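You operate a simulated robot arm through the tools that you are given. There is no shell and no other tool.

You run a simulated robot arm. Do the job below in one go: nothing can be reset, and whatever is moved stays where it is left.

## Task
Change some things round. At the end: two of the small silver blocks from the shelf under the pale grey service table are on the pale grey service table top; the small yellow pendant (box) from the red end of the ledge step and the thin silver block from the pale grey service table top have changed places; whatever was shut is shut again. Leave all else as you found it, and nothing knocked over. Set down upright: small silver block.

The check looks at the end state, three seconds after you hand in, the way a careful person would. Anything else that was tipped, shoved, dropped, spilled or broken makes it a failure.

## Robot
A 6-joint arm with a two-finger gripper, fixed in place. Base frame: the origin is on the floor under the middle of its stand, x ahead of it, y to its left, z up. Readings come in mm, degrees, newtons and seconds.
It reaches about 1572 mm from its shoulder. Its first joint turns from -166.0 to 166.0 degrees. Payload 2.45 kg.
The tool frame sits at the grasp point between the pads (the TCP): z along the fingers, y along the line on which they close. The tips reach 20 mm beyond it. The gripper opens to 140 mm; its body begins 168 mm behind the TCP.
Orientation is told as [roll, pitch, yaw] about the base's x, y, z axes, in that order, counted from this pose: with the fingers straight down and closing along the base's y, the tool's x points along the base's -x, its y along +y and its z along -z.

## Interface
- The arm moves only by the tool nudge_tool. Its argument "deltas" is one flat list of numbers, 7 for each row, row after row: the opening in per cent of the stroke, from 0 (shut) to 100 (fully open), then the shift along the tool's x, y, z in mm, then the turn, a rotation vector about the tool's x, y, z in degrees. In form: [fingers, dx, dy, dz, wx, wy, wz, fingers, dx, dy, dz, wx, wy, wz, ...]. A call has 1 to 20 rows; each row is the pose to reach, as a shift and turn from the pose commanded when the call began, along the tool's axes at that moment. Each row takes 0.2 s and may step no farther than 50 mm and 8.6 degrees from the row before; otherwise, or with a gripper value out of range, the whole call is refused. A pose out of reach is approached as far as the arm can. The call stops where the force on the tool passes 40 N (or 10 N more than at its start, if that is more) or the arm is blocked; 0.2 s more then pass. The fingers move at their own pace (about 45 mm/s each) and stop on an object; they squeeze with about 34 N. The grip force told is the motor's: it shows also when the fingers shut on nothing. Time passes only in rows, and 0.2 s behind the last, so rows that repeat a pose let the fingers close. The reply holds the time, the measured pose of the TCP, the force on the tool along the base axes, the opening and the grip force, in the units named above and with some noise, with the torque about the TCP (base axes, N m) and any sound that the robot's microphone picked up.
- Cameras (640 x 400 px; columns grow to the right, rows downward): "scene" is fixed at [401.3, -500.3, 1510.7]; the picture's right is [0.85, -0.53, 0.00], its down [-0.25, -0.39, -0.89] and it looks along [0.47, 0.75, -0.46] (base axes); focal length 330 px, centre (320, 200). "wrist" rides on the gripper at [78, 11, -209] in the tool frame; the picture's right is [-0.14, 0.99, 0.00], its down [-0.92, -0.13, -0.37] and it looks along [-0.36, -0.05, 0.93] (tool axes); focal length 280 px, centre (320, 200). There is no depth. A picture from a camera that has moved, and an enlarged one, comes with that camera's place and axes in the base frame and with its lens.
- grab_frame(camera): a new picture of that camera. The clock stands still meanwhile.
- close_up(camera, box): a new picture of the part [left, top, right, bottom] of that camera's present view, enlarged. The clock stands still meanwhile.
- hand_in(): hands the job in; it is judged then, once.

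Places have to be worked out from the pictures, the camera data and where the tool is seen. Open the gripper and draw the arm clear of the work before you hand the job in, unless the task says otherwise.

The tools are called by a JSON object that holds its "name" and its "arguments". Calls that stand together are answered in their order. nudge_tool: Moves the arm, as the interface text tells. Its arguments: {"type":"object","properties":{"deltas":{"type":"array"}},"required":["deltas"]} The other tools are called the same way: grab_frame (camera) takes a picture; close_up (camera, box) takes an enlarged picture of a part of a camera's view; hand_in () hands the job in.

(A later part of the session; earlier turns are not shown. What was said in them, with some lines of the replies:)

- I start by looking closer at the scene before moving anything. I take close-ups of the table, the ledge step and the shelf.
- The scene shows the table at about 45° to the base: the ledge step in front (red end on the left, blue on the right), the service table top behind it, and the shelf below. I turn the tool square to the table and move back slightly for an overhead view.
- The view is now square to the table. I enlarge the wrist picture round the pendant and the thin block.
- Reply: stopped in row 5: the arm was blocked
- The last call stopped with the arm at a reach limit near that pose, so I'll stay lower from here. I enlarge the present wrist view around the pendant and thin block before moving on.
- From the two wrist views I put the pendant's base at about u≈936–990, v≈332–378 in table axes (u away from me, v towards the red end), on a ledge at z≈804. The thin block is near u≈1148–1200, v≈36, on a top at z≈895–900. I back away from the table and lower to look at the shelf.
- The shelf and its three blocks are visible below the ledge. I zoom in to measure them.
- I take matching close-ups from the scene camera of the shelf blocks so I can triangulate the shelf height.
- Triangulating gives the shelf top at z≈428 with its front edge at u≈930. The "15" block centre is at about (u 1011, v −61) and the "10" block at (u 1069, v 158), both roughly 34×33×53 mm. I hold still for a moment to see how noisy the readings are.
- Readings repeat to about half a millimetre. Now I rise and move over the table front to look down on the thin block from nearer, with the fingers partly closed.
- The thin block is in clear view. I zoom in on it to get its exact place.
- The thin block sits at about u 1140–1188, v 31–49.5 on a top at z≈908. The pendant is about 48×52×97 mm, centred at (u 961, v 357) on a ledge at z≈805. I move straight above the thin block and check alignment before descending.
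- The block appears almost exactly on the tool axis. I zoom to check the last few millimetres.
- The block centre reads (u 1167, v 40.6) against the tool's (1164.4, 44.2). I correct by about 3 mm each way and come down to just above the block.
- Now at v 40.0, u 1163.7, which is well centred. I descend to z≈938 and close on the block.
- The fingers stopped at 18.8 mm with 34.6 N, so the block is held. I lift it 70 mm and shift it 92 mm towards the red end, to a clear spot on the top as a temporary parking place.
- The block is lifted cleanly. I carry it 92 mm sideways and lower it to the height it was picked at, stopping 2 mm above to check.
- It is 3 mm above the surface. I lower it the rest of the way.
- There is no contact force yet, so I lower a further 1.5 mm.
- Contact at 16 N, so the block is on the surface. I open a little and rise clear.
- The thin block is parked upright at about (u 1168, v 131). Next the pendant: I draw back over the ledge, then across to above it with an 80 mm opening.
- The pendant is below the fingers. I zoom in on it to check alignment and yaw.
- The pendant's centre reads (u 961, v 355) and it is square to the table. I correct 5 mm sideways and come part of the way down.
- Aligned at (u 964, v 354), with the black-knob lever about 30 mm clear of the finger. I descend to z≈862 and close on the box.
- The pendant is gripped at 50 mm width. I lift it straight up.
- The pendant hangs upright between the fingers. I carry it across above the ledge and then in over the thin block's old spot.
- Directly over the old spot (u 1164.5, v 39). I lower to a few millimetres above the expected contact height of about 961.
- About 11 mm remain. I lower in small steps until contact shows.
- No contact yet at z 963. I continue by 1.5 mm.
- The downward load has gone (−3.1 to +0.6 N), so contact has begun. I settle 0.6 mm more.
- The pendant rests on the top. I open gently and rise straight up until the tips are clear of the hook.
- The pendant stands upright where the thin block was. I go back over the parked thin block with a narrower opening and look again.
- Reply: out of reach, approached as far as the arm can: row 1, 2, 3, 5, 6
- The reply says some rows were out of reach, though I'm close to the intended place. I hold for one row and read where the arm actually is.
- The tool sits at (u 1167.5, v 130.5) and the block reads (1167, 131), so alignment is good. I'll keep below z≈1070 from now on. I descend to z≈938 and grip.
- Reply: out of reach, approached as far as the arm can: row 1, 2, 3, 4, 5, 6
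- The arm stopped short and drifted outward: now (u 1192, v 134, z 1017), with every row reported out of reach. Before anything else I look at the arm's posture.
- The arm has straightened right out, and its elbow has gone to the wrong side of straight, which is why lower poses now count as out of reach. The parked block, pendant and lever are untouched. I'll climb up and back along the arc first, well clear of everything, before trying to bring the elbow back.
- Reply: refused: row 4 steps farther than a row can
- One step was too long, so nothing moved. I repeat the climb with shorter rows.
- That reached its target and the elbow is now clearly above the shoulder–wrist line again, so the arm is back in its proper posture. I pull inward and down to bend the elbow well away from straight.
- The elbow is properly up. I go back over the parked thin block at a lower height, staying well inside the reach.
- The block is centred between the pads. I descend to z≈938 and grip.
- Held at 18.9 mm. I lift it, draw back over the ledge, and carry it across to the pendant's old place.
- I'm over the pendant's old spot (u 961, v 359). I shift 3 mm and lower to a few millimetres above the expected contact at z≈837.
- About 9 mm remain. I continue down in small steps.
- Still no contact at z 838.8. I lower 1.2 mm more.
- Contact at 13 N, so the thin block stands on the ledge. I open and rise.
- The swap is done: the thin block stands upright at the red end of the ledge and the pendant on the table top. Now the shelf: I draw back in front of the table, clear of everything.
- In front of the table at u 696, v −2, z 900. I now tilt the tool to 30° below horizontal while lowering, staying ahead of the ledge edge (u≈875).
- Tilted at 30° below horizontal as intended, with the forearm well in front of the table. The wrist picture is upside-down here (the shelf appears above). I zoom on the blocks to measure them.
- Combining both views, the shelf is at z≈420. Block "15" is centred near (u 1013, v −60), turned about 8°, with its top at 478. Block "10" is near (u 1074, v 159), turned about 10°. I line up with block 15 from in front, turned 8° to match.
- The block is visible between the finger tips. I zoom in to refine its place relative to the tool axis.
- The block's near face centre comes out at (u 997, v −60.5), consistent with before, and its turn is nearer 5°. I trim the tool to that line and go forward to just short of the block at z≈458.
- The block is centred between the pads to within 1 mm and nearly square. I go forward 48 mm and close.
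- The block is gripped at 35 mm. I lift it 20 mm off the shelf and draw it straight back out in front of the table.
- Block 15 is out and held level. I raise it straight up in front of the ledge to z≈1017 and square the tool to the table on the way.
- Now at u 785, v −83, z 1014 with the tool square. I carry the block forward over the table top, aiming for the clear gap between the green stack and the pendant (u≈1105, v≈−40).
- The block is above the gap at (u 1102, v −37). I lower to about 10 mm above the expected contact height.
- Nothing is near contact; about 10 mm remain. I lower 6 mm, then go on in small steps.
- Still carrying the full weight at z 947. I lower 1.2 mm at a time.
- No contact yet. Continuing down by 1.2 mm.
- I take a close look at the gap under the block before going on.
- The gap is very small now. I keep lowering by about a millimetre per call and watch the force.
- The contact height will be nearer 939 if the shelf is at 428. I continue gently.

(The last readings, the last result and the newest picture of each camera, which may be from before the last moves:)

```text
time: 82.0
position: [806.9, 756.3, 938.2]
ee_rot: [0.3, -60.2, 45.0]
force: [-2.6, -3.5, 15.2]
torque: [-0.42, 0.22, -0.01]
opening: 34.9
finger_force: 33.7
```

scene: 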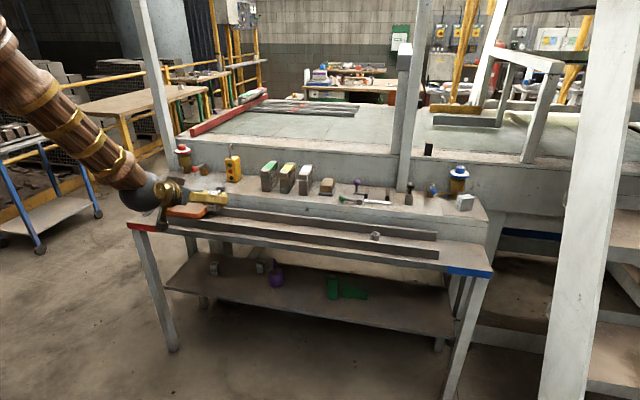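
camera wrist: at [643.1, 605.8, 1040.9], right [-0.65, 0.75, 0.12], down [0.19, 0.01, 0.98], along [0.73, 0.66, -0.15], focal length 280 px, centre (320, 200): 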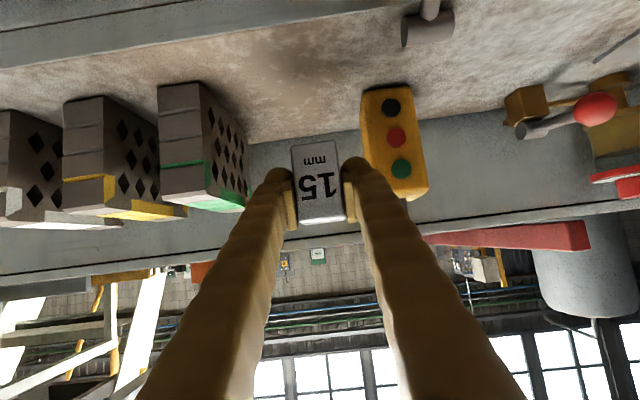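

Contact at 15 N (z 938): the block stands on the table top. I open slightly and draw back along the fingers' own direction.

{"name": "nudge_tool", "arguments": {"deltas": [27, 0, 0, 0, 0, 0, 0, 31, 0, 0, 0, 0, 0, 0, 34, 0, 0, 0, 0, 0, 0, 34, 0, 0, 0, 0, 0, 0, 34, 0, 0, -10, 0, 0, 0, 34, 0, 0, -35, 0, 0, 0, 34, 0, 0, -75, 0, 0, 0, 34, 0, 0, -120, 0, 0, 0, 34, 0, 0, -165, 0, 0, 0, 34, 0, 0, -165, 0, 0, 0]}}

{"name": "grab_frame", "arguments": {"camera": "wrist"}}

{"name": "close_up", "arguments": {"camera": "scene", "box": [170, 120, 330, 220]}}

```text
time: 84.2
position: [709.2, 653.1, 1018.1]
ee_rot: [0.3, -60.1, 45.1]
force: [-0.9, 0.5, 0.1]
torque: [0.03, -0.01, -0.01]
opening: 47.6
finger_force: 0.0
```

```text
taken
camera wrist: at [545.9, 505.3, 1053.7], right [-0.65, 0.75, 0.12], down [0.19, 0.01, 0.98], along [0.73, 0.66, -0.15], focal length 280 px, centre (320, 200)
```

wrist: 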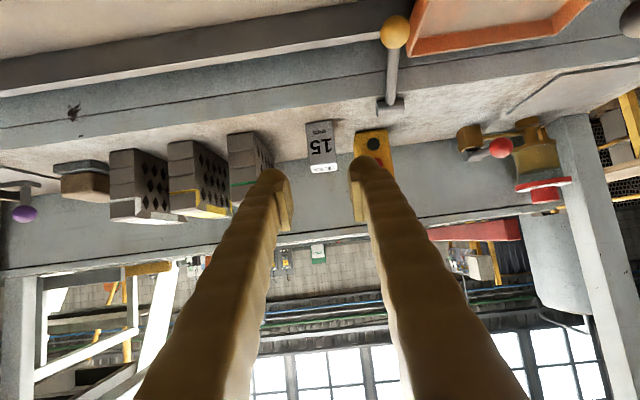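

```text
4.00 times, centred on (250, 170) of scene
camera zoom: at [401.3, -500.3, 1510.7], right [0.85, -0.53, 0.0], down [-0.25, -0.39, -0.89], along [0.47, 0.75, -0.46], focal length 1321 px, centre (600, 320)
```

zoom: 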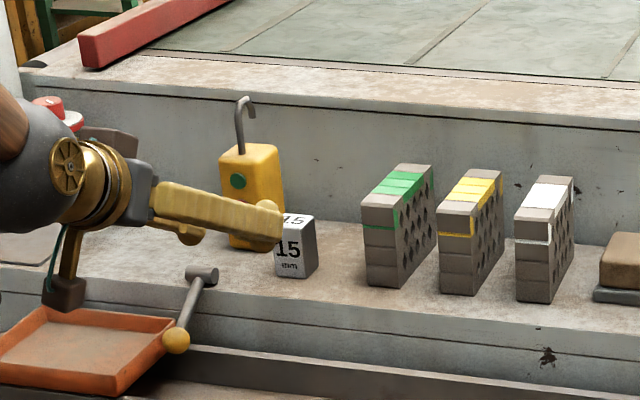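

Block 15 stands upright on the table top and everything round it is as before. Next block 10: I back off in front of the ledge, shift over to v≈133, and lower to shelf height.

{"name": "nudge_tool", "arguments": {"deltas": [36, 22.2, 0, -38.6, 0, 0, 0, 36, 44.4, 0, -77.2, 0, 0, 0, 36, 66.5, 0, -115.7, 0, 0, 0, 36, 88.7, 0, -154.3, 0, 0, 0, 36, 88.7, 43, -154.3, 0, 0, 0, 36, 88.7, 86, -154.3, 0, 0, 0, 36, 88.7, 130, -154.3, 0, 0, 0, 36, 88.7, 173, -154.3, 0, 0, 0, 36, 127.7, 173, -131.9, 0, 0, 0, 36, 166.7, 173, -109.4, 0, 0, 0, 36, 205.7, 173, -87, 0, 0, 0, 36, 244.7, 173, -64.5, 0, 0, 0, 36, 283.7, 173, -42.1, 0, 0, 0, 36, 322.7, 173, -19.7, 0, 0, 0, 36, 361.7, 173, 2.8, 0, 0, 0, 36, 400.7, 173, 25.2, 0, 0, 0, 36, 439.7, 173, 47.7, 0, 0, 0, 36, 478.7, 173, 70.1, 0, 0, 0, 36, 517.7, 173, 92.5, 0, 0, 0, 36, 556.7, 173, 115, 0, 0, 0]}}

{"name": "grab_frame", "arguments": {"camera": "wrist"}}

{"name": "grab_frame", "arguments": {"camera": "scene"}}

```text
time: 88.4
position: [460.5, 650.0, 484.2]
ee_rot: [0.2, -60.1, 44.9]
force: [-0.6, -0.5, -0.1]
torque: [-0.01, 0.01, -0.05]
opening: 50.6
finger_force: 0.1
```

```text
taken
camera wrist: at [296.8, 501.9, 519.0], right [-0.65, 0.75, 0.12], down [0.19, 0.01, 0.98], along [0.73, 0.66, -0.15], focal length 280 px, centre (320, 200)
```

wrist: 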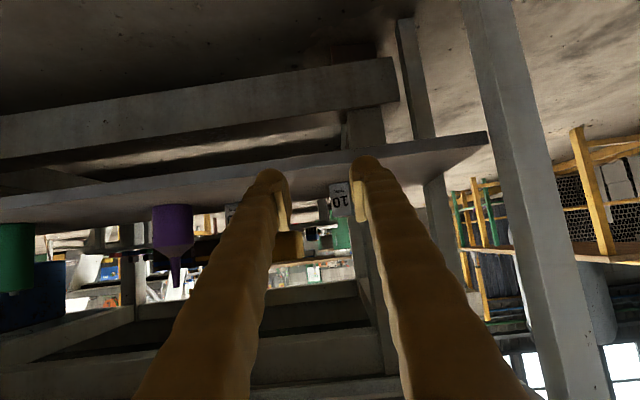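

```text
taken
```

scene: 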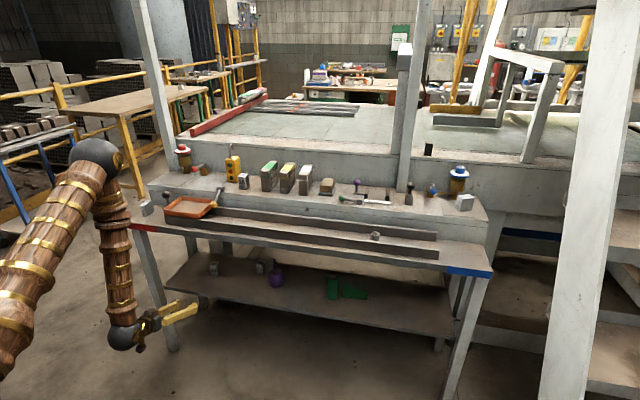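

Now at (u 785, v 134, z 484), with block 10 in view beyond the finger tips. I zoom on it.

{"name": "close_up", "arguments": {"camera": "wrist", "box": [270, 150, 400, 231]}}

```text
4.92 times, centred on (335, 190) of wrist
camera zoom: at [296.8, 501.9, 519.0], right [-0.65, 0.75, 0.12], down [0.19, 0.01, 0.98], along [0.73, 0.66, -0.15], focal length 1380 px, centre (246, 247)
```

zoom: 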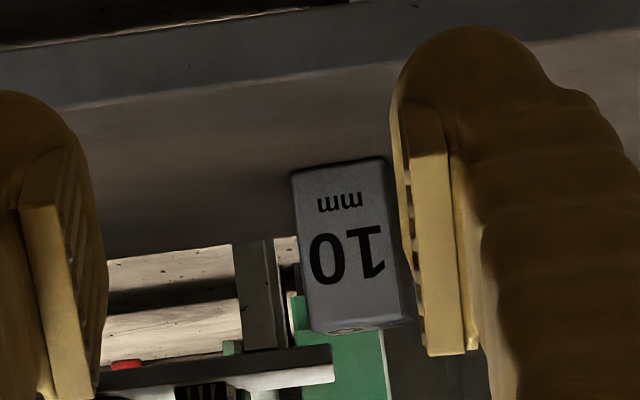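

Block 10's near face reads (u≈1057, v≈141–173), turned about 7°, so its centre is near (1074, 159). I turn 7° to match and advance to about 110 mm short of it.

{"name": "nudge_tool", "arguments": {"deltas": [36, -14.4, 2.2, 33.1, -1.5, 0, -0.9, 36, -28.9, 4.4, 66.3, -3, 0, -1.7, 36, -43.3, 6.7, 99.4, -4.5, 0, -2.6, 36, -57.8, 8.9, 132.6, -6.07, 0, -3.49, 36, -72.2, 11.1, 165.7, -6.07, 0, -3.49, 36, -72.2, 11.1, 165.7, -6.07, 0, -3.49, 36, -72.2, 11.1, 165.7, -6.07, 0, -3.49]}}

{"name": "close_up", "arguments": {"camera": "wrist", "box": [240, 140, 400, 240]}}

{"name": "close_up", "arguments": {"camera": "scene", "box": [90, 190, 290, 340]}}

```text
time: 90.0
position: [576.6, 786.0, 459.7]
ee_rot: [0.3, -60.1, 52.0]
force: [-0.4, 0.1, 0.1]
torque: [-0.03, -0.02, 0.0]
opening: 50.4
finger_force: 0.0
```

```text
4.00 times, centred on (320, 190) of wrist
camera zoom: at [434.0, 619.3, 496.8], right [-0.74, 0.66, 0.12], down [0.19, 0.03, 0.98], along [0.65, 0.75, -0.15], focal length 1122 px, centre (320, 240)
```

zoom: 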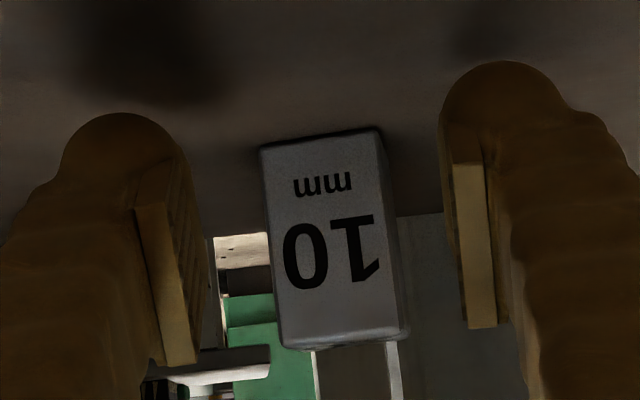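

```text
2.67 times, centred on (190, 265) of scene
camera zoom: at [401.3, -500.3, 1510.7], right [0.85, -0.53, 0.0], down [-0.25, -0.39, -0.89], along [0.47, 0.75, -0.46], focal length 880 px, centre (667, 27)
```

zoom: 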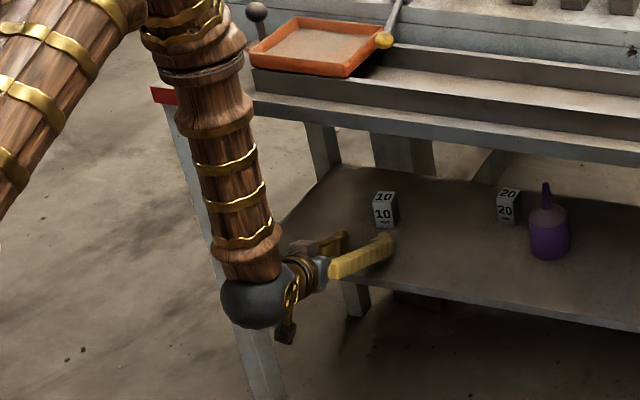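

At (u 963.5, v 148), the block looks turned a bit more than 7°, about 12°, with its centre near (1070, 161.5). I turn 5° further and creep to 75 mm short along that line.

{"name": "nudge_tool", "arguments": {"deltas": [36, -4, -1.6, 7, -1.1, 0, -0.6, 36, -8, -3.1, 14, -2.2, 0, -1.2, 36, -12, -4.7, 21, -3.3, 0, -1.9, 36, -16.3, -6.3, 28.3, -4.33, 0, -2.49, 36, -16.3, -6.3, 28.3, -4.33, 0, -2.49, 36, -16.3, -6.3, 28.3, -4.33, 0, -2.49]}}

{"name": "close_up", "arguments": {"camera": "wrist", "box": [240, 140, 400, 240]}}

{"name": "close_up", "arguments": {"camera": "scene", "box": [170, 230, 270, 310]}}

```text
time: 91.4
position: [600.8, 806.4, 460.4]
ee_rot: [0.1, -60.1, 57.0]
force: [-0.1, -0.3, 0.1]
torque: [-0.03, -0.01, 0.0]
opening: 50.7
finger_force: 0.0
```

```text
4.00 times, centred on (320, 190) of wrist
camera zoom: at [472.2, 627.6, 496.2], right [-0.79, 0.59, 0.12], down [0.18, 0.05, 0.98], along [0.58, 0.8, -0.15], focal length 1122 px, centre (320, 240)
```

zoom: 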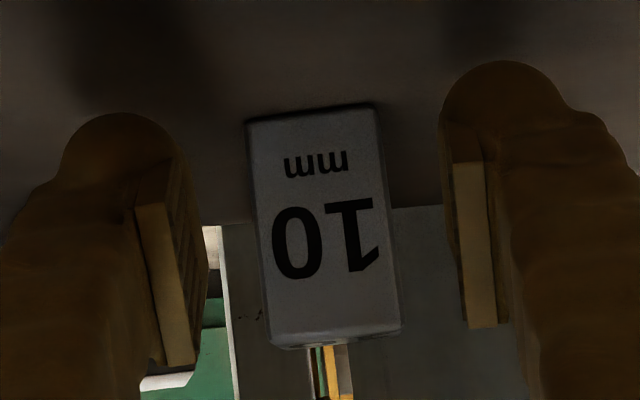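

```text
5.00 times, centred on (220, 270) of scene
camera zoom: at [401.3, -500.3, 1510.7], right [0.85, -0.53, 0.0], down [-0.25, -0.39, -0.89], along [0.47, 0.75, -0.46], focal length 1651 px, centre (820, -150)
```

zoom: 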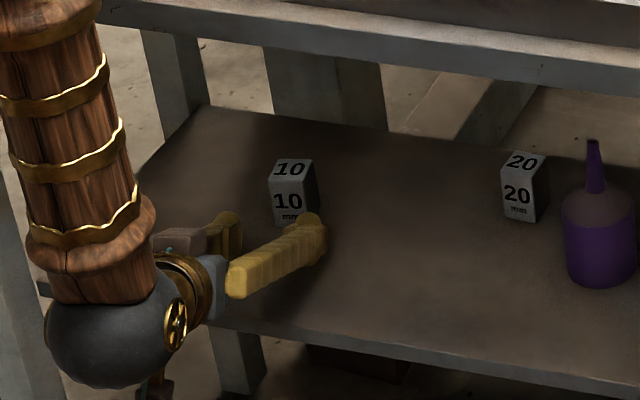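

The tool is now square to block 10 (within 1°), and the block is centred to about 2 mm. I go forward 77 mm and close on it.

{"name": "nudge_tool", "arguments": {"deltas": [36, -8, -0.8, 13.8, 0, 0, 0, 36, -16, -1.4, 27.7, 0, 0, 0, 36, -24, -1.9, 41.6, 0, 0, 0, 36, -32, -1.9, 55.4, 0, 0, 0, 36, -38.4, -1.9, 66.8, 0, 0, 0, 36, -38.4, -1.9, 66.8, 0, 0, 0]}}

{"name": "close_up", "arguments": {"camera": "wrist", "box": [240, 140, 400, 240]}}

{"name": "close_up", "arguments": {"camera": "scene", "box": [90, 190, 290, 340]}}

```text
time: 92.8
position: [644.2, 871.9, 460.5]
ee_rot: [0.2, -60.1, 57.0]
force: [0.0, -0.2, 0.3]
torque: [0.0, -0.03, 0.02]
opening: 50.2
finger_force: 0.0
```

```text
4.00 times, centred on (320, 190) of wrist
camera zoom: at [515.7, 691.9, 497.2], right [-0.79, 0.6, 0.12], down [0.18, 0.05, 0.98], along [0.58, 0.8, -0.15], focal length 1122 px, centre (320, 240)
```

zoom: 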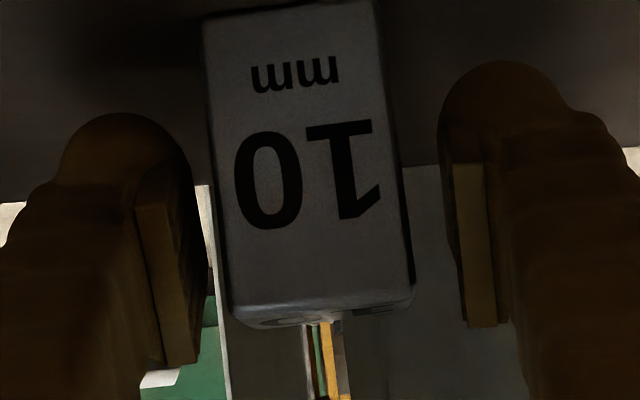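

```text
2.67 times, centred on (190, 265) of scene
camera zoom: at [401.3, -500.3, 1510.7], right [0.85, -0.53, 0.0], down [-0.25, -0.39, -0.89], along [0.47, 0.75, -0.46], focal length 880 px, centre (667, 27)
```

zoom: 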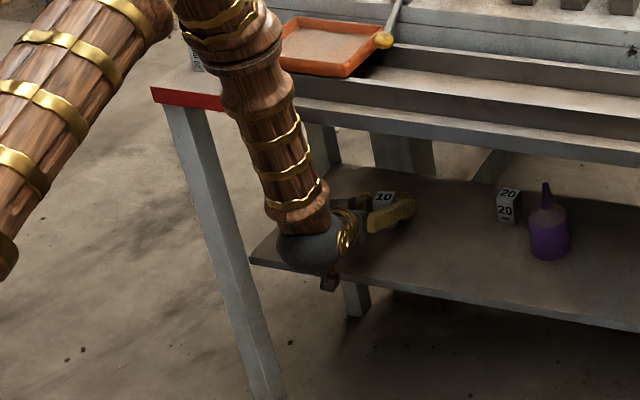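

No contact, and the forearm is still clear of the ledge. The block sits about 3 mm to one side, so I shift 3 mm and close.

{"name": "nudge_tool", "arguments": {"deltas": [36, 0, -3, 0, 0, 0, 0, 36, 0, -3, 0, 0, 0, 0, 30, 0, -3, 0, 0, 0, 0, 24, 0, -3, 0, 0, 0, 0, 15, 0, -3, 0, 0, 0, 0, 8, 0, -3, 0, 0, 0, 0, 8, 0, -3, 0, 0, 0, 0]}}

{"name": "close_up", "arguments": {"camera": "wrist", "box": [240, 140, 400, 240]}}

```text
time: 94.4
position: [646.8, 869.7, 461.1]
ee_rot: [0.2, -60.1, 57.0]
force: [-0.4, 0.2, 0.0]
torque: [0.04, 0.04, -0.03]
opening: 34.7
finger_force: 34.2
```

```text
4.00 times, centred on (320, 190) of wrist
camera zoom: at [518.1, 690.4, 497.4], right [-0.79, 0.6, 0.12], down [0.18, 0.05, 0.98], along [0.58, 0.8, -0.15], focal length 1122 px, centre (320, 240)
```

zoom: 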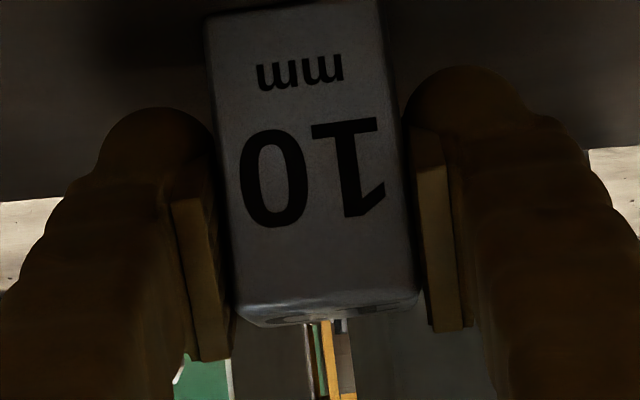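

Gripped at 34.7 mm. I lift 20 mm and draw straight back out from under the ledge.

{"name": "nudge_tool", "arguments": {"deltas": [8, -8.7, 0, -5, 0, 0, 0, 8, -17.3, 0, -10, 0, 0, 0, 8, -17.3, 0, -10, 0, 0, 0, 8, 3.3, 0, -45.9, 0, 0, 0, 8, 24, 0, -81.8, 0, 0, 0, 8, 44.6, 0, -117.7, 0, 0, 0, 8, 65.3, 0, -153.7, 0, 0, 0, 8, 86, 0, -189.6, 0, 0, 0, 8, 106.6, 0, -225.5, 0, 0, 0, 8, 127.3, 0, -261.4, 0, 0, 0, 8, 127.3, 0, -261.4, 0, 0, 0]}}

{"name": "grab_frame", "arguments": {"camera": "wrist"}}

{"name": "grab_frame", "arguments": {"camera": "scene"}}

```text
time: 96.8
position: [488.9, 623.5, 480.7]
ee_rot: [0.2, -60.0, 57.0]
force: [-0.4, -1.0, -3.9]
torque: [0.02, 0.02, 0.02]
opening: 34.9
finger_force: 33.3
```

```text
taken
camera wrist: at [360.8, 445.3, 516.2], right [-0.79, 0.59, 0.12], down [0.18, 0.05, 0.98], along [0.58, 0.8, -0.15], focal length 280 px, centre (320, 200)
```

wrist: 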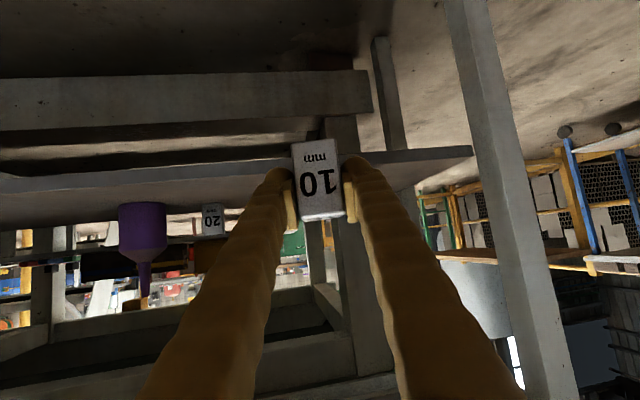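

```text
taken
```

scene: 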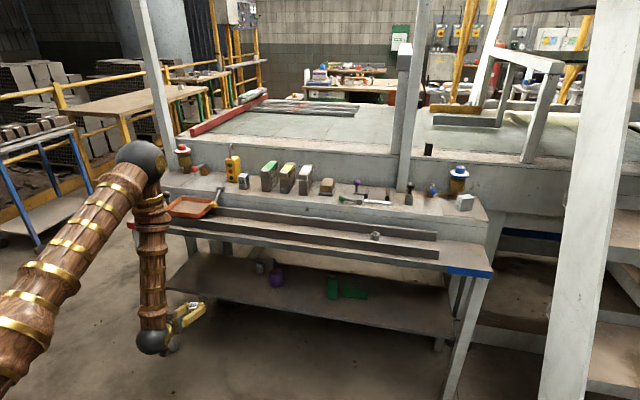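

Block 10 is out and held level. I raise it in front of the ledge to z≈1020 and turn back square to the table.

{"name": "nudge_tool", "arguments": {"deltas": [8, -39, 0, -22.4, 0, 0, 0, 8, -78, 0, -44.9, 0, 0, 0, 8, -117, 0, -67.3, 0, 0, 0, 8, -156, 0, -89.7, 0, 0, 0, 8, -195, 0, -112.2, 0, 0, 0, 8, -234, 0, -134.6, 0, 0, 0, 8, -273, 0, -157, 1.7, 0, 1, 8, -312, 0, -179.5, 3.5, 0, 2, 8, -351, 0, -201.9, 5.2, 0, 3, 8, -390, 0, -224.3, 6.9, 0, 4, 8, -429, 0, -246.8, 8.7, 0, 5, 8, -468, 0, -269.2, 10.4, 0, 5.98, 8, -468, 0, -269.2, 10.4, 0, 5.98, 8, -468, 0, -269.2, 10.4, 0, 5.98]}}

{"name": "grab_frame", "arguments": {"camera": "wrist"}}

{"name": "grab_frame", "arguments": {"camera": "scene"}}

```text
time: 99.8
position: [489.8, 622.3, 1022.8]
ee_rot: [0.3, -60.1, 45.0]
force: [-0.2, 0.1, -2.7]
torque: [0.0, -0.03, 0.01]
opening: 35.0
finger_force: 34.2
```

```text
taken
camera wrist: at [327.1, 473.8, 1058.0], right [-0.65, 0.75, 0.12], down [0.19, 0.01, 0.98], along [0.73, 0.67, -0.15], focal length 280 px, centre (320, 200)
```

wrist: 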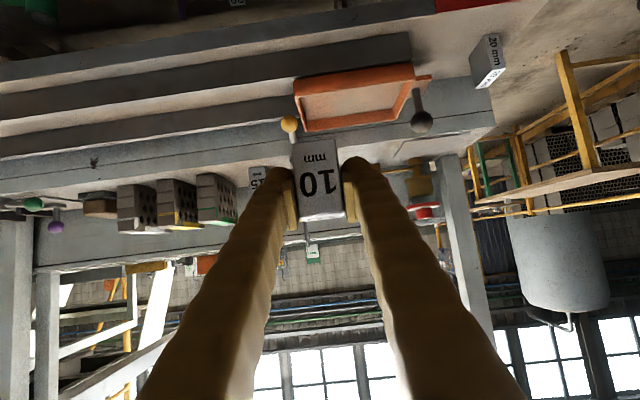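

```text
taken
```

scene: 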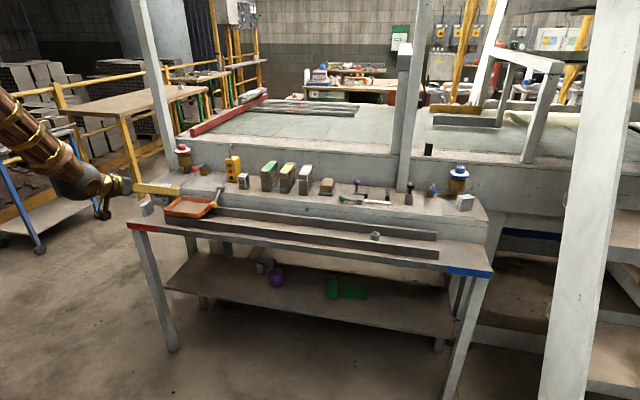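

Now at (u 786, v 94, z 1023) and square. I carry block 10 forward to the clear patch at about (u 1100, v 125), left of the pendant and short of the red lever.

{"name": "nudge_tool", "arguments": {"deltas": [8, -17.9, 7.5, 35, 0, 0, 0, 8, -35.9, 15, 70, 0, 0, 0, 8, -53.8, 22.5, 105, 0, 0, 0, 8, -71.8, 30, 140, 0, 0, 0, 8, -89.7, 31, 174.9, 0, 0, 0, 8, -107.6, 31, 209.9, 0, 0, 0, 8, -125.6, 31, 244.8, 0, 0, 0, 8, -143.5, 31, 279.8, 0, 0, 0, 8, -143.5, 31, 279.8, 0, 0, 0]}}

{"name": "grab_frame", "arguments": {"camera": "wrist"}}

{"name": "close_up", "arguments": {"camera": "scene", "box": [130, 110, 290, 220]}}

```text
time: 101.8
position: [690.6, 869.1, 1004.3]
ee_rot: [0.2, -60.1, 45.0]
force: [0.3, -0.2, -3.0]
torque: [-0.01, 0.01, -0.01]
opening: 34.8
finger_force: 33.8
```

```text
taken
camera wrist: at [527.4, 720.5, 1040.6], right [-0.65, 0.75, 0.12], down [0.19, 0.01, 0.98], along [0.73, 0.66, -0.15], focal length 280 px, centre (320, 200)
```

wrist: 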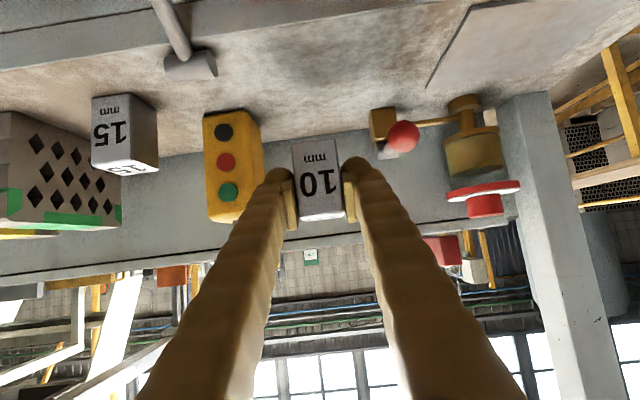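

```text
3.64 times, centred on (210, 165) of scene
camera zoom: at [401.3, -500.3, 1510.7], right [0.85, -0.53, 0.0], down [-0.25, -0.39, -0.89], along [0.47, 0.75, -0.46], focal length 1200 px, centre (720, 327)
```

zoom: 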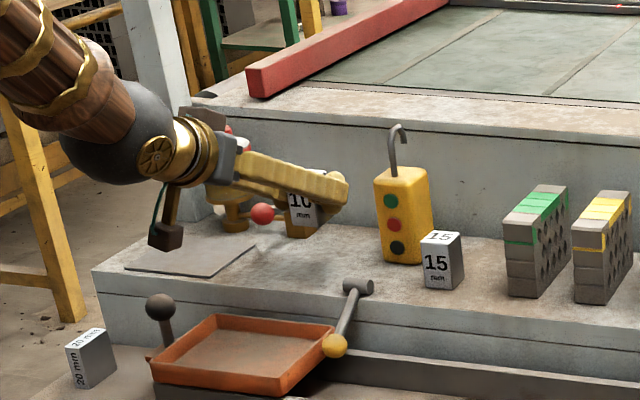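

The block is over the clear patch at (u 1103, v 126), and the red ball is about 17 mm outside the finger. I lower to about 10 mm above contact (expected near z 940).

{"name": "nudge_tool", "arguments": {"deltas": [8, 13, -1, 7.5, 0, 0, 0, 8, 26, -2, 15, 0, 0, 0, 8, 38, -2, 21.9, 0, 0, 0, 8, 46.8, -2, 26.9, 0, 0, 0, 8, 46.8, -2, 26.9, 0, 0, 0]}}

{"name": "close_up", "arguments": {"camera": "wrist", "box": [220, 90, 440, 230]}}

{"name": "close_up", "arguments": {"camera": "scene", "box": [170, 130, 270, 205]}}

```text
time: 103.0
position: [689.8, 868.0, 949.9]
ee_rot: [0.1, -60.1, 45.0]
force: [-0.5, 0.4, -2.2]
torque: [-0.01, 0.03, -0.01]
opening: 34.8
finger_force: 33.3
```

```text
2.86 times, centred on (330, 160) of wrist
camera zoom: at [527.8, 719.2, 986.6], right [-0.65, 0.75, 0.12], down [0.19, 0.01, 0.98], along [0.73, 0.66, -0.15], focal length 801 px, centre (291, 314)
```

zoom: 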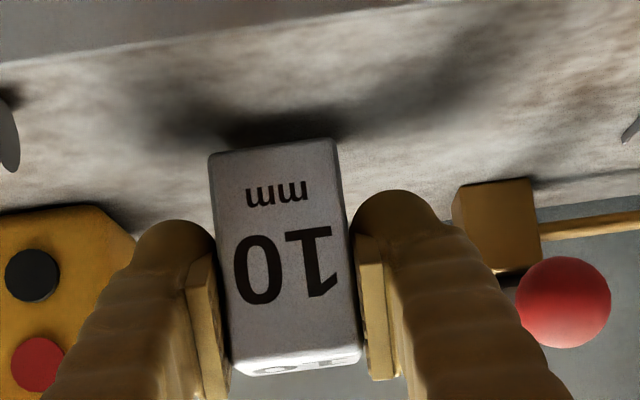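

```text
5.33 times, centred on (220, 168) of scene
camera zoom: at [401.3, -500.3, 1510.7], right [0.85, -0.53, 0.0], down [-0.25, -0.39, -0.89], along [0.47, 0.75, -0.46], focal length 1761 px, centre (853, 373)
```

zoom: 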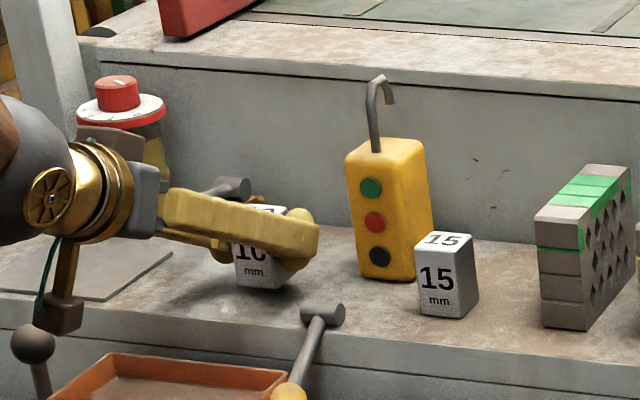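

About 10 mm remain and the clearances hold. I lower 6 mm, then in millimetre steps.

{"name": "nudge_tool", "arguments": {"deltas": [8, 2.6, 0, 1.5, 0, 0, 0, 8, 5.2, 0, 3, 0, 0, 0, 8, 5.2, 0, 3, 0, 0, 0]}}

{"name": "nudge_tool", "arguments": {"deltas": [8, 0.7, 0, 0.4, 0, 0, 0, 8, 1.3, 0, 0.75, 0, 0, 0, 8, 1.3, 0, 0.75, 0, 0, 0]}}

{"name": "nudge_tool", "arguments": {"deltas": [8, 0.5, 0, 0.3, 0, 0, 0, 8, 0.9, 0, 0.5, 0, 0, 0, 8, 0.9, 0, 0.5, 0, 0, 0]}}

```text
time: 103.8
position: [690.6, 867.7, 944.7]
ee_rot: [0.1, -60.1, 44.9]
force: [-0.1, -0.4, -3.0]
torque: [-0.02, 0.02, -0.03]
opening: 35.1
finger_force: 33.8
```

```text
time: 104.6
position: [690.6, 866.8, 944.4]
ee_rot: [0.1, -60.1, 45.0]
force: [0.9, -0.1, -3.2]
torque: [-0.01, 0.02, -0.03]
opening: 35.0
finger_force: 33.6
```

```text
time: 105.4
position: [692.1, 868.2, 942.4]
ee_rot: [0.2, -60.0, 45.0]
force: [-0.5, 0.3, -3.3]
torque: [-0.01, 0.0, -0.01]
opening: 34.9
finger_force: 34.2
```

Still no contact at z 942.4. I continue a millimetre at a time.

{"name": "nudge_tool", "arguments": {"deltas": [8, 0.5, 0, 0.3, 0, 0, 0, 8, 0.9, 0, 0.5, 0, 0, 0, 8, 0.9, 0, 0.5, 0, 0, 0]}}

{"name": "nudge_tool", "arguments": {"deltas": [8, 0.5, 0, 0.3, 0, 0, 0, 8, 0.9, 0, 0.5, 0, 0, 0, 8, 0.9, 0, 0.5, 0, 0, 0]}}

```text
time: 106.2
position: [690.1, 867.9, 941.9]
ee_rot: [0.2, -60.1, 45.0]
force: [0.5, 0.6, -3.1]
torque: [-0.01, -0.01, -0.05]
opening: 34.9
finger_force: 33.5
```

```text
time: 107.0
position: [690.6, 868.4, 941.4]
ee_rot: [0.2, -60.2, 45.0]
force: [1.1, -2.3, 10.3]
torque: [-0.17, 0.19, 0.02]
opening: 34.9
finger_force: 33.8
```

Contact at 10 N: block 10 stands on the top. I open slightly and draw back along the finger direction.

{"name": "nudge_tool", "arguments": {"deltas": [27, 0, 0, 0, 0, 0, 0, 31, 0, 0, 0, 0, 0, 0, 33, 0, 0, 0, 0, 0, 0, 33, 0, 0, 0, 0, 0, 0, 33, 0, 0, -10, 0, 0, 0, 33, 0, 0, -35, 0, 0, 0, 33, 0, 0, -75, 0, 0, 0, 33, 0, 0, -120, 0, 0, 0, 33, 0, 0, -165, 0, 0, 0, 33, 0, 0, -165, 0, 0, 0]}}

{"name": "close_up", "arguments": {"camera": "scene", "box": [130, 120, 290, 220]}}

{"name": "grab_frame", "arguments": {"camera": "wrist"}}

```text
time: 109.2
position: [593.4, 763.3, 1020.2]
ee_rot: [0.2, -60.2, 45.0]
force: [-0.2, -0.5, 0.1]
torque: [0.05, 0.01, -0.01]
opening: 46.2
finger_force: 0.1
```

```text
4.00 times, centred on (210, 170) of scene
camera zoom: at [401.3, -500.3, 1510.7], right [0.85, -0.53, 0.0], down [-0.25, -0.39, -0.89], along [0.47, 0.75, -0.46], focal length 1321 px, centre (760, 320)
```

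zoom: 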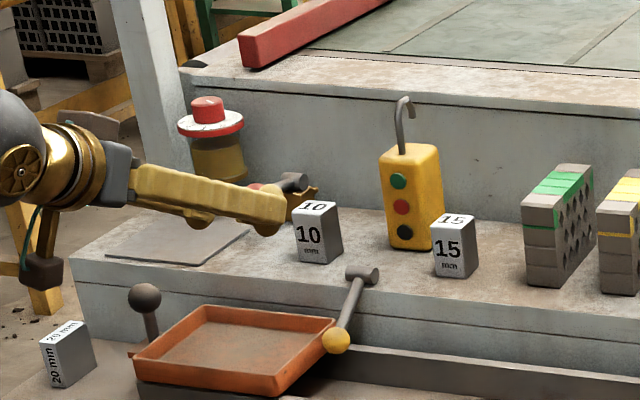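

```text
taken
camera wrist: at [431.0, 615.8, 1056.4], right [-0.65, 0.75, 0.12], down [0.19, 0.01, 0.98], along [0.73, 0.66, -0.15], focal length 280 px, centre (320, 200)
```

wrist: 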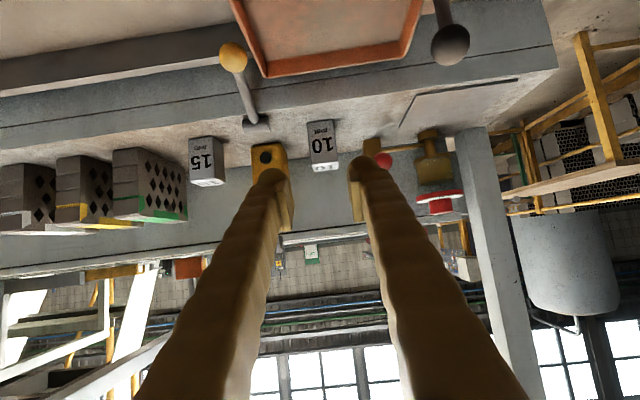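

Both blocks stand upright on the top. I back the arm away from the table and open the gripper.

{"name": "nudge_tool", "arguments": {"deltas": [33, 20.8, 0, -36.1, 0, 0, 0, 33, 41.5, 0, -72.2, 0, 0, 0, 33, 62.3, 0, -108.3, 0, 0, 0, 50, 83.1, 0, -144.5, 0, 0, 0, 70, 103.8, 0, -180.6, 0, 0, 0, 100, 124.6, 0, -216.7, 0, 0, 0, 100, 124.6, 0, -216.7, 0, 0, 0, 100, 124.6, 0, -216.7, 0, 0, 0]}}

{"name": "grab_frame", "arguments": {"camera": "scene"}}

```text
time: 111.0
position: [415.6, 590.0, 1024.7]
ee_rot: [0.2, -60.1, 45.0]
force: [-0.2, 0.2, -0.1]
torque: [-0.03, -0.01, 0.02]
opening: 140.0
finger_force: 0.1
```

```text
taken
```

scene: 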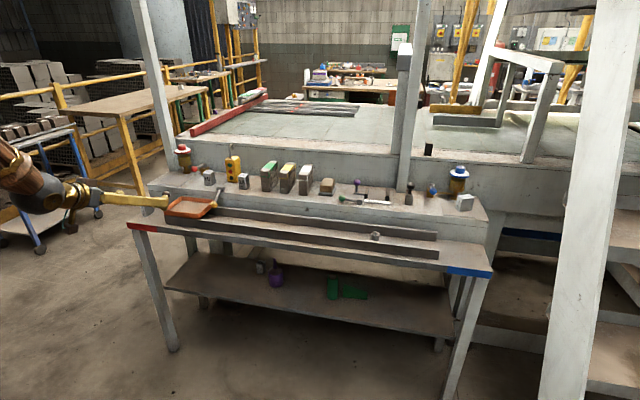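

The arm is clear and open. I swing the fingers back to straight down in free space and take final inspection pictures.

{"name": "nudge_tool", "arguments": {"deltas": [100, 0, 0, 0, 0, 7.5, 0, 100, 0, 0, 0, 0, 15, 0, 100, 0, 0, 0, 0, 22.5, 0, 100, 0, 0, 0, 0, 30, 0, 100, 0, 0, 0, 0, 37.5, 0, 100, 0, 0, 0, 0, 45, 0, 100, 0, 0, 0, 0, 52.5, 0, 100, 0, 0, 0, 0, 60, 0, 100, 0, 0, 0, 0, 60, 0]}}

{"name": "grab_frame", "arguments": {"camera": "wrist"}}

{"name": "close_up", "arguments": {"camera": "scene", "box": [120, 130, 320, 255]}}

{"name": "close_up", "arguments": {"camera": "scene", "box": [300, 130, 500, 255]}}

{"name": "close_up", "arguments": {"camera": "scene", "box": [180, 230, 380, 355]}}

```text
time: 113.0
position: [407.3, 580.8, 990.6]
ee_rot: [-11.1, -6.0, 45.7]
force: [0.2, 0.1, -0.1]
torque: [0.01, 0.01, 0.03]
opening: 140.0
finger_force: 0.1
out of reach, approached as far as the arm can: row 3, 4, 5, 6, 7, 8, 9
```

```text
taken
camera wrist: at [302.5, 546.2, 1183.3], right [-0.59, 0.79, -0.18], down [0.65, 0.59, 0.48], along [0.48, 0.17, -0.86], focal length 280 px, centre (320, 200)
```

wrist: 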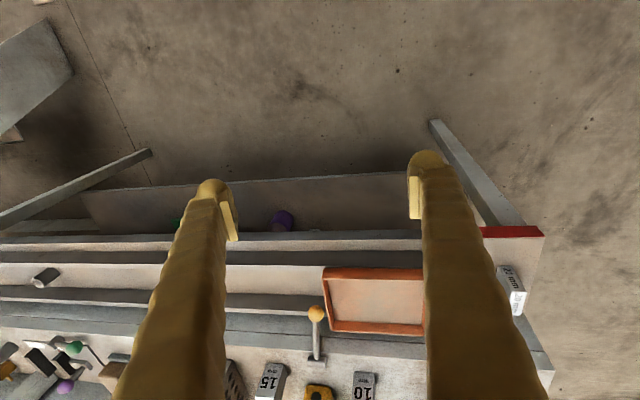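

```text
3.20 times, centred on (220, 192) of scene
camera zoom: at [401.3, -500.3, 1510.7], right [0.85, -0.53, 0.0], down [-0.25, -0.39, -0.89], along [0.47, 0.75, -0.46], focal length 1056 px, centre (640, 224)
```

zoom: 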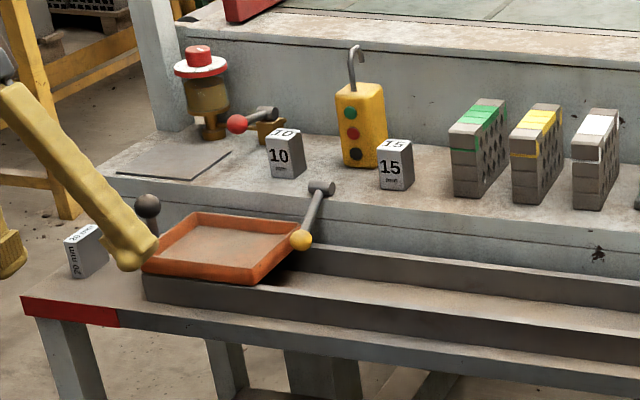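

```text
3.20 times, centred on (400, 192) of scene
camera zoom: at [401.3, -500.3, 1510.7], right [0.85, -0.53, 0.0], down [-0.25, -0.39, -0.89], along [0.47, 0.75, -0.46], focal length 1056 px, centre (64, 224)
```

zoom: 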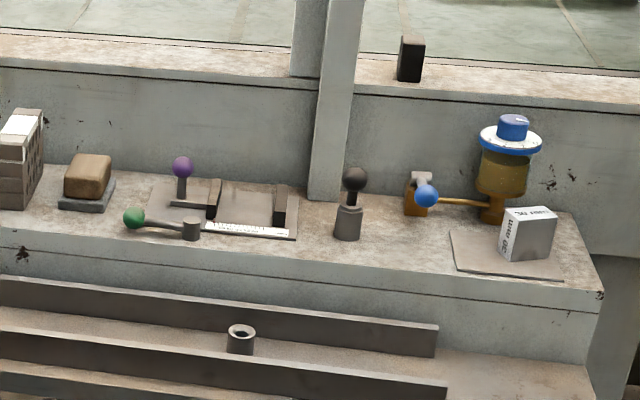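

```text
3.20 times, centred on (280, 292) of scene
camera zoom: at [401.3, -500.3, 1510.7], right [0.85, -0.53, 0.0], down [-0.25, -0.39, -0.89], along [0.47, 0.75, -0.46], focal length 1056 px, centre (448, -96)
```

zoom: 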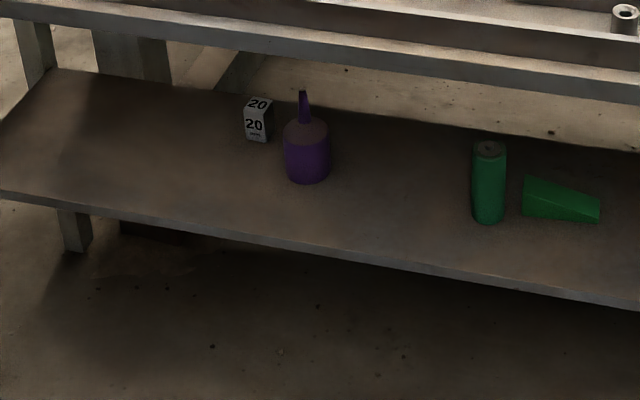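

Final check:
- **Table top:** the pendant stands where the thin block was, and blocks 10 and 15 stand upright either side of it.
- **Ledge:** the thin block stands at the red end.
- **Shelf:** block 20, the bottle and the green items are where they were.
- **Everything else:** the levers, tray, stacks and valves look unchanged, and nothing had to be opened.

The gripper is open and about 175 mm in front of the ledge, so I hand in.

{"name": "hand_in", "arguments": {}}

```text
The job is handed in.
```

I finished the job and handed it in; I haven't been told how it was judged.

- **Silver blocks:** the 10 mm and 15 mm blocks from the shelf now stand upright on the service table top, either side of the pendant. The 20 mm small block is still on the shelf.
- **Swap:** the yellow pendant and the thin silver block have changed places, each within a few millimetres of the other's old spot. Both are upright.
- **Anything shut:** I saw nothing that was shut, and I opened nothing.
- **Everything else:** in the last pictures the levers, tray, brick stacks, valves and the other shelf items look as they did at the start.

The arm reached its limit twice while carrying nothing. Near the thin block's temporary spot it stretched out straight and I had to back it off. During the final retreat it stopped slightly tilted. It touched nothing either time, and it now rests open, about 175 mm in front of the ledge.
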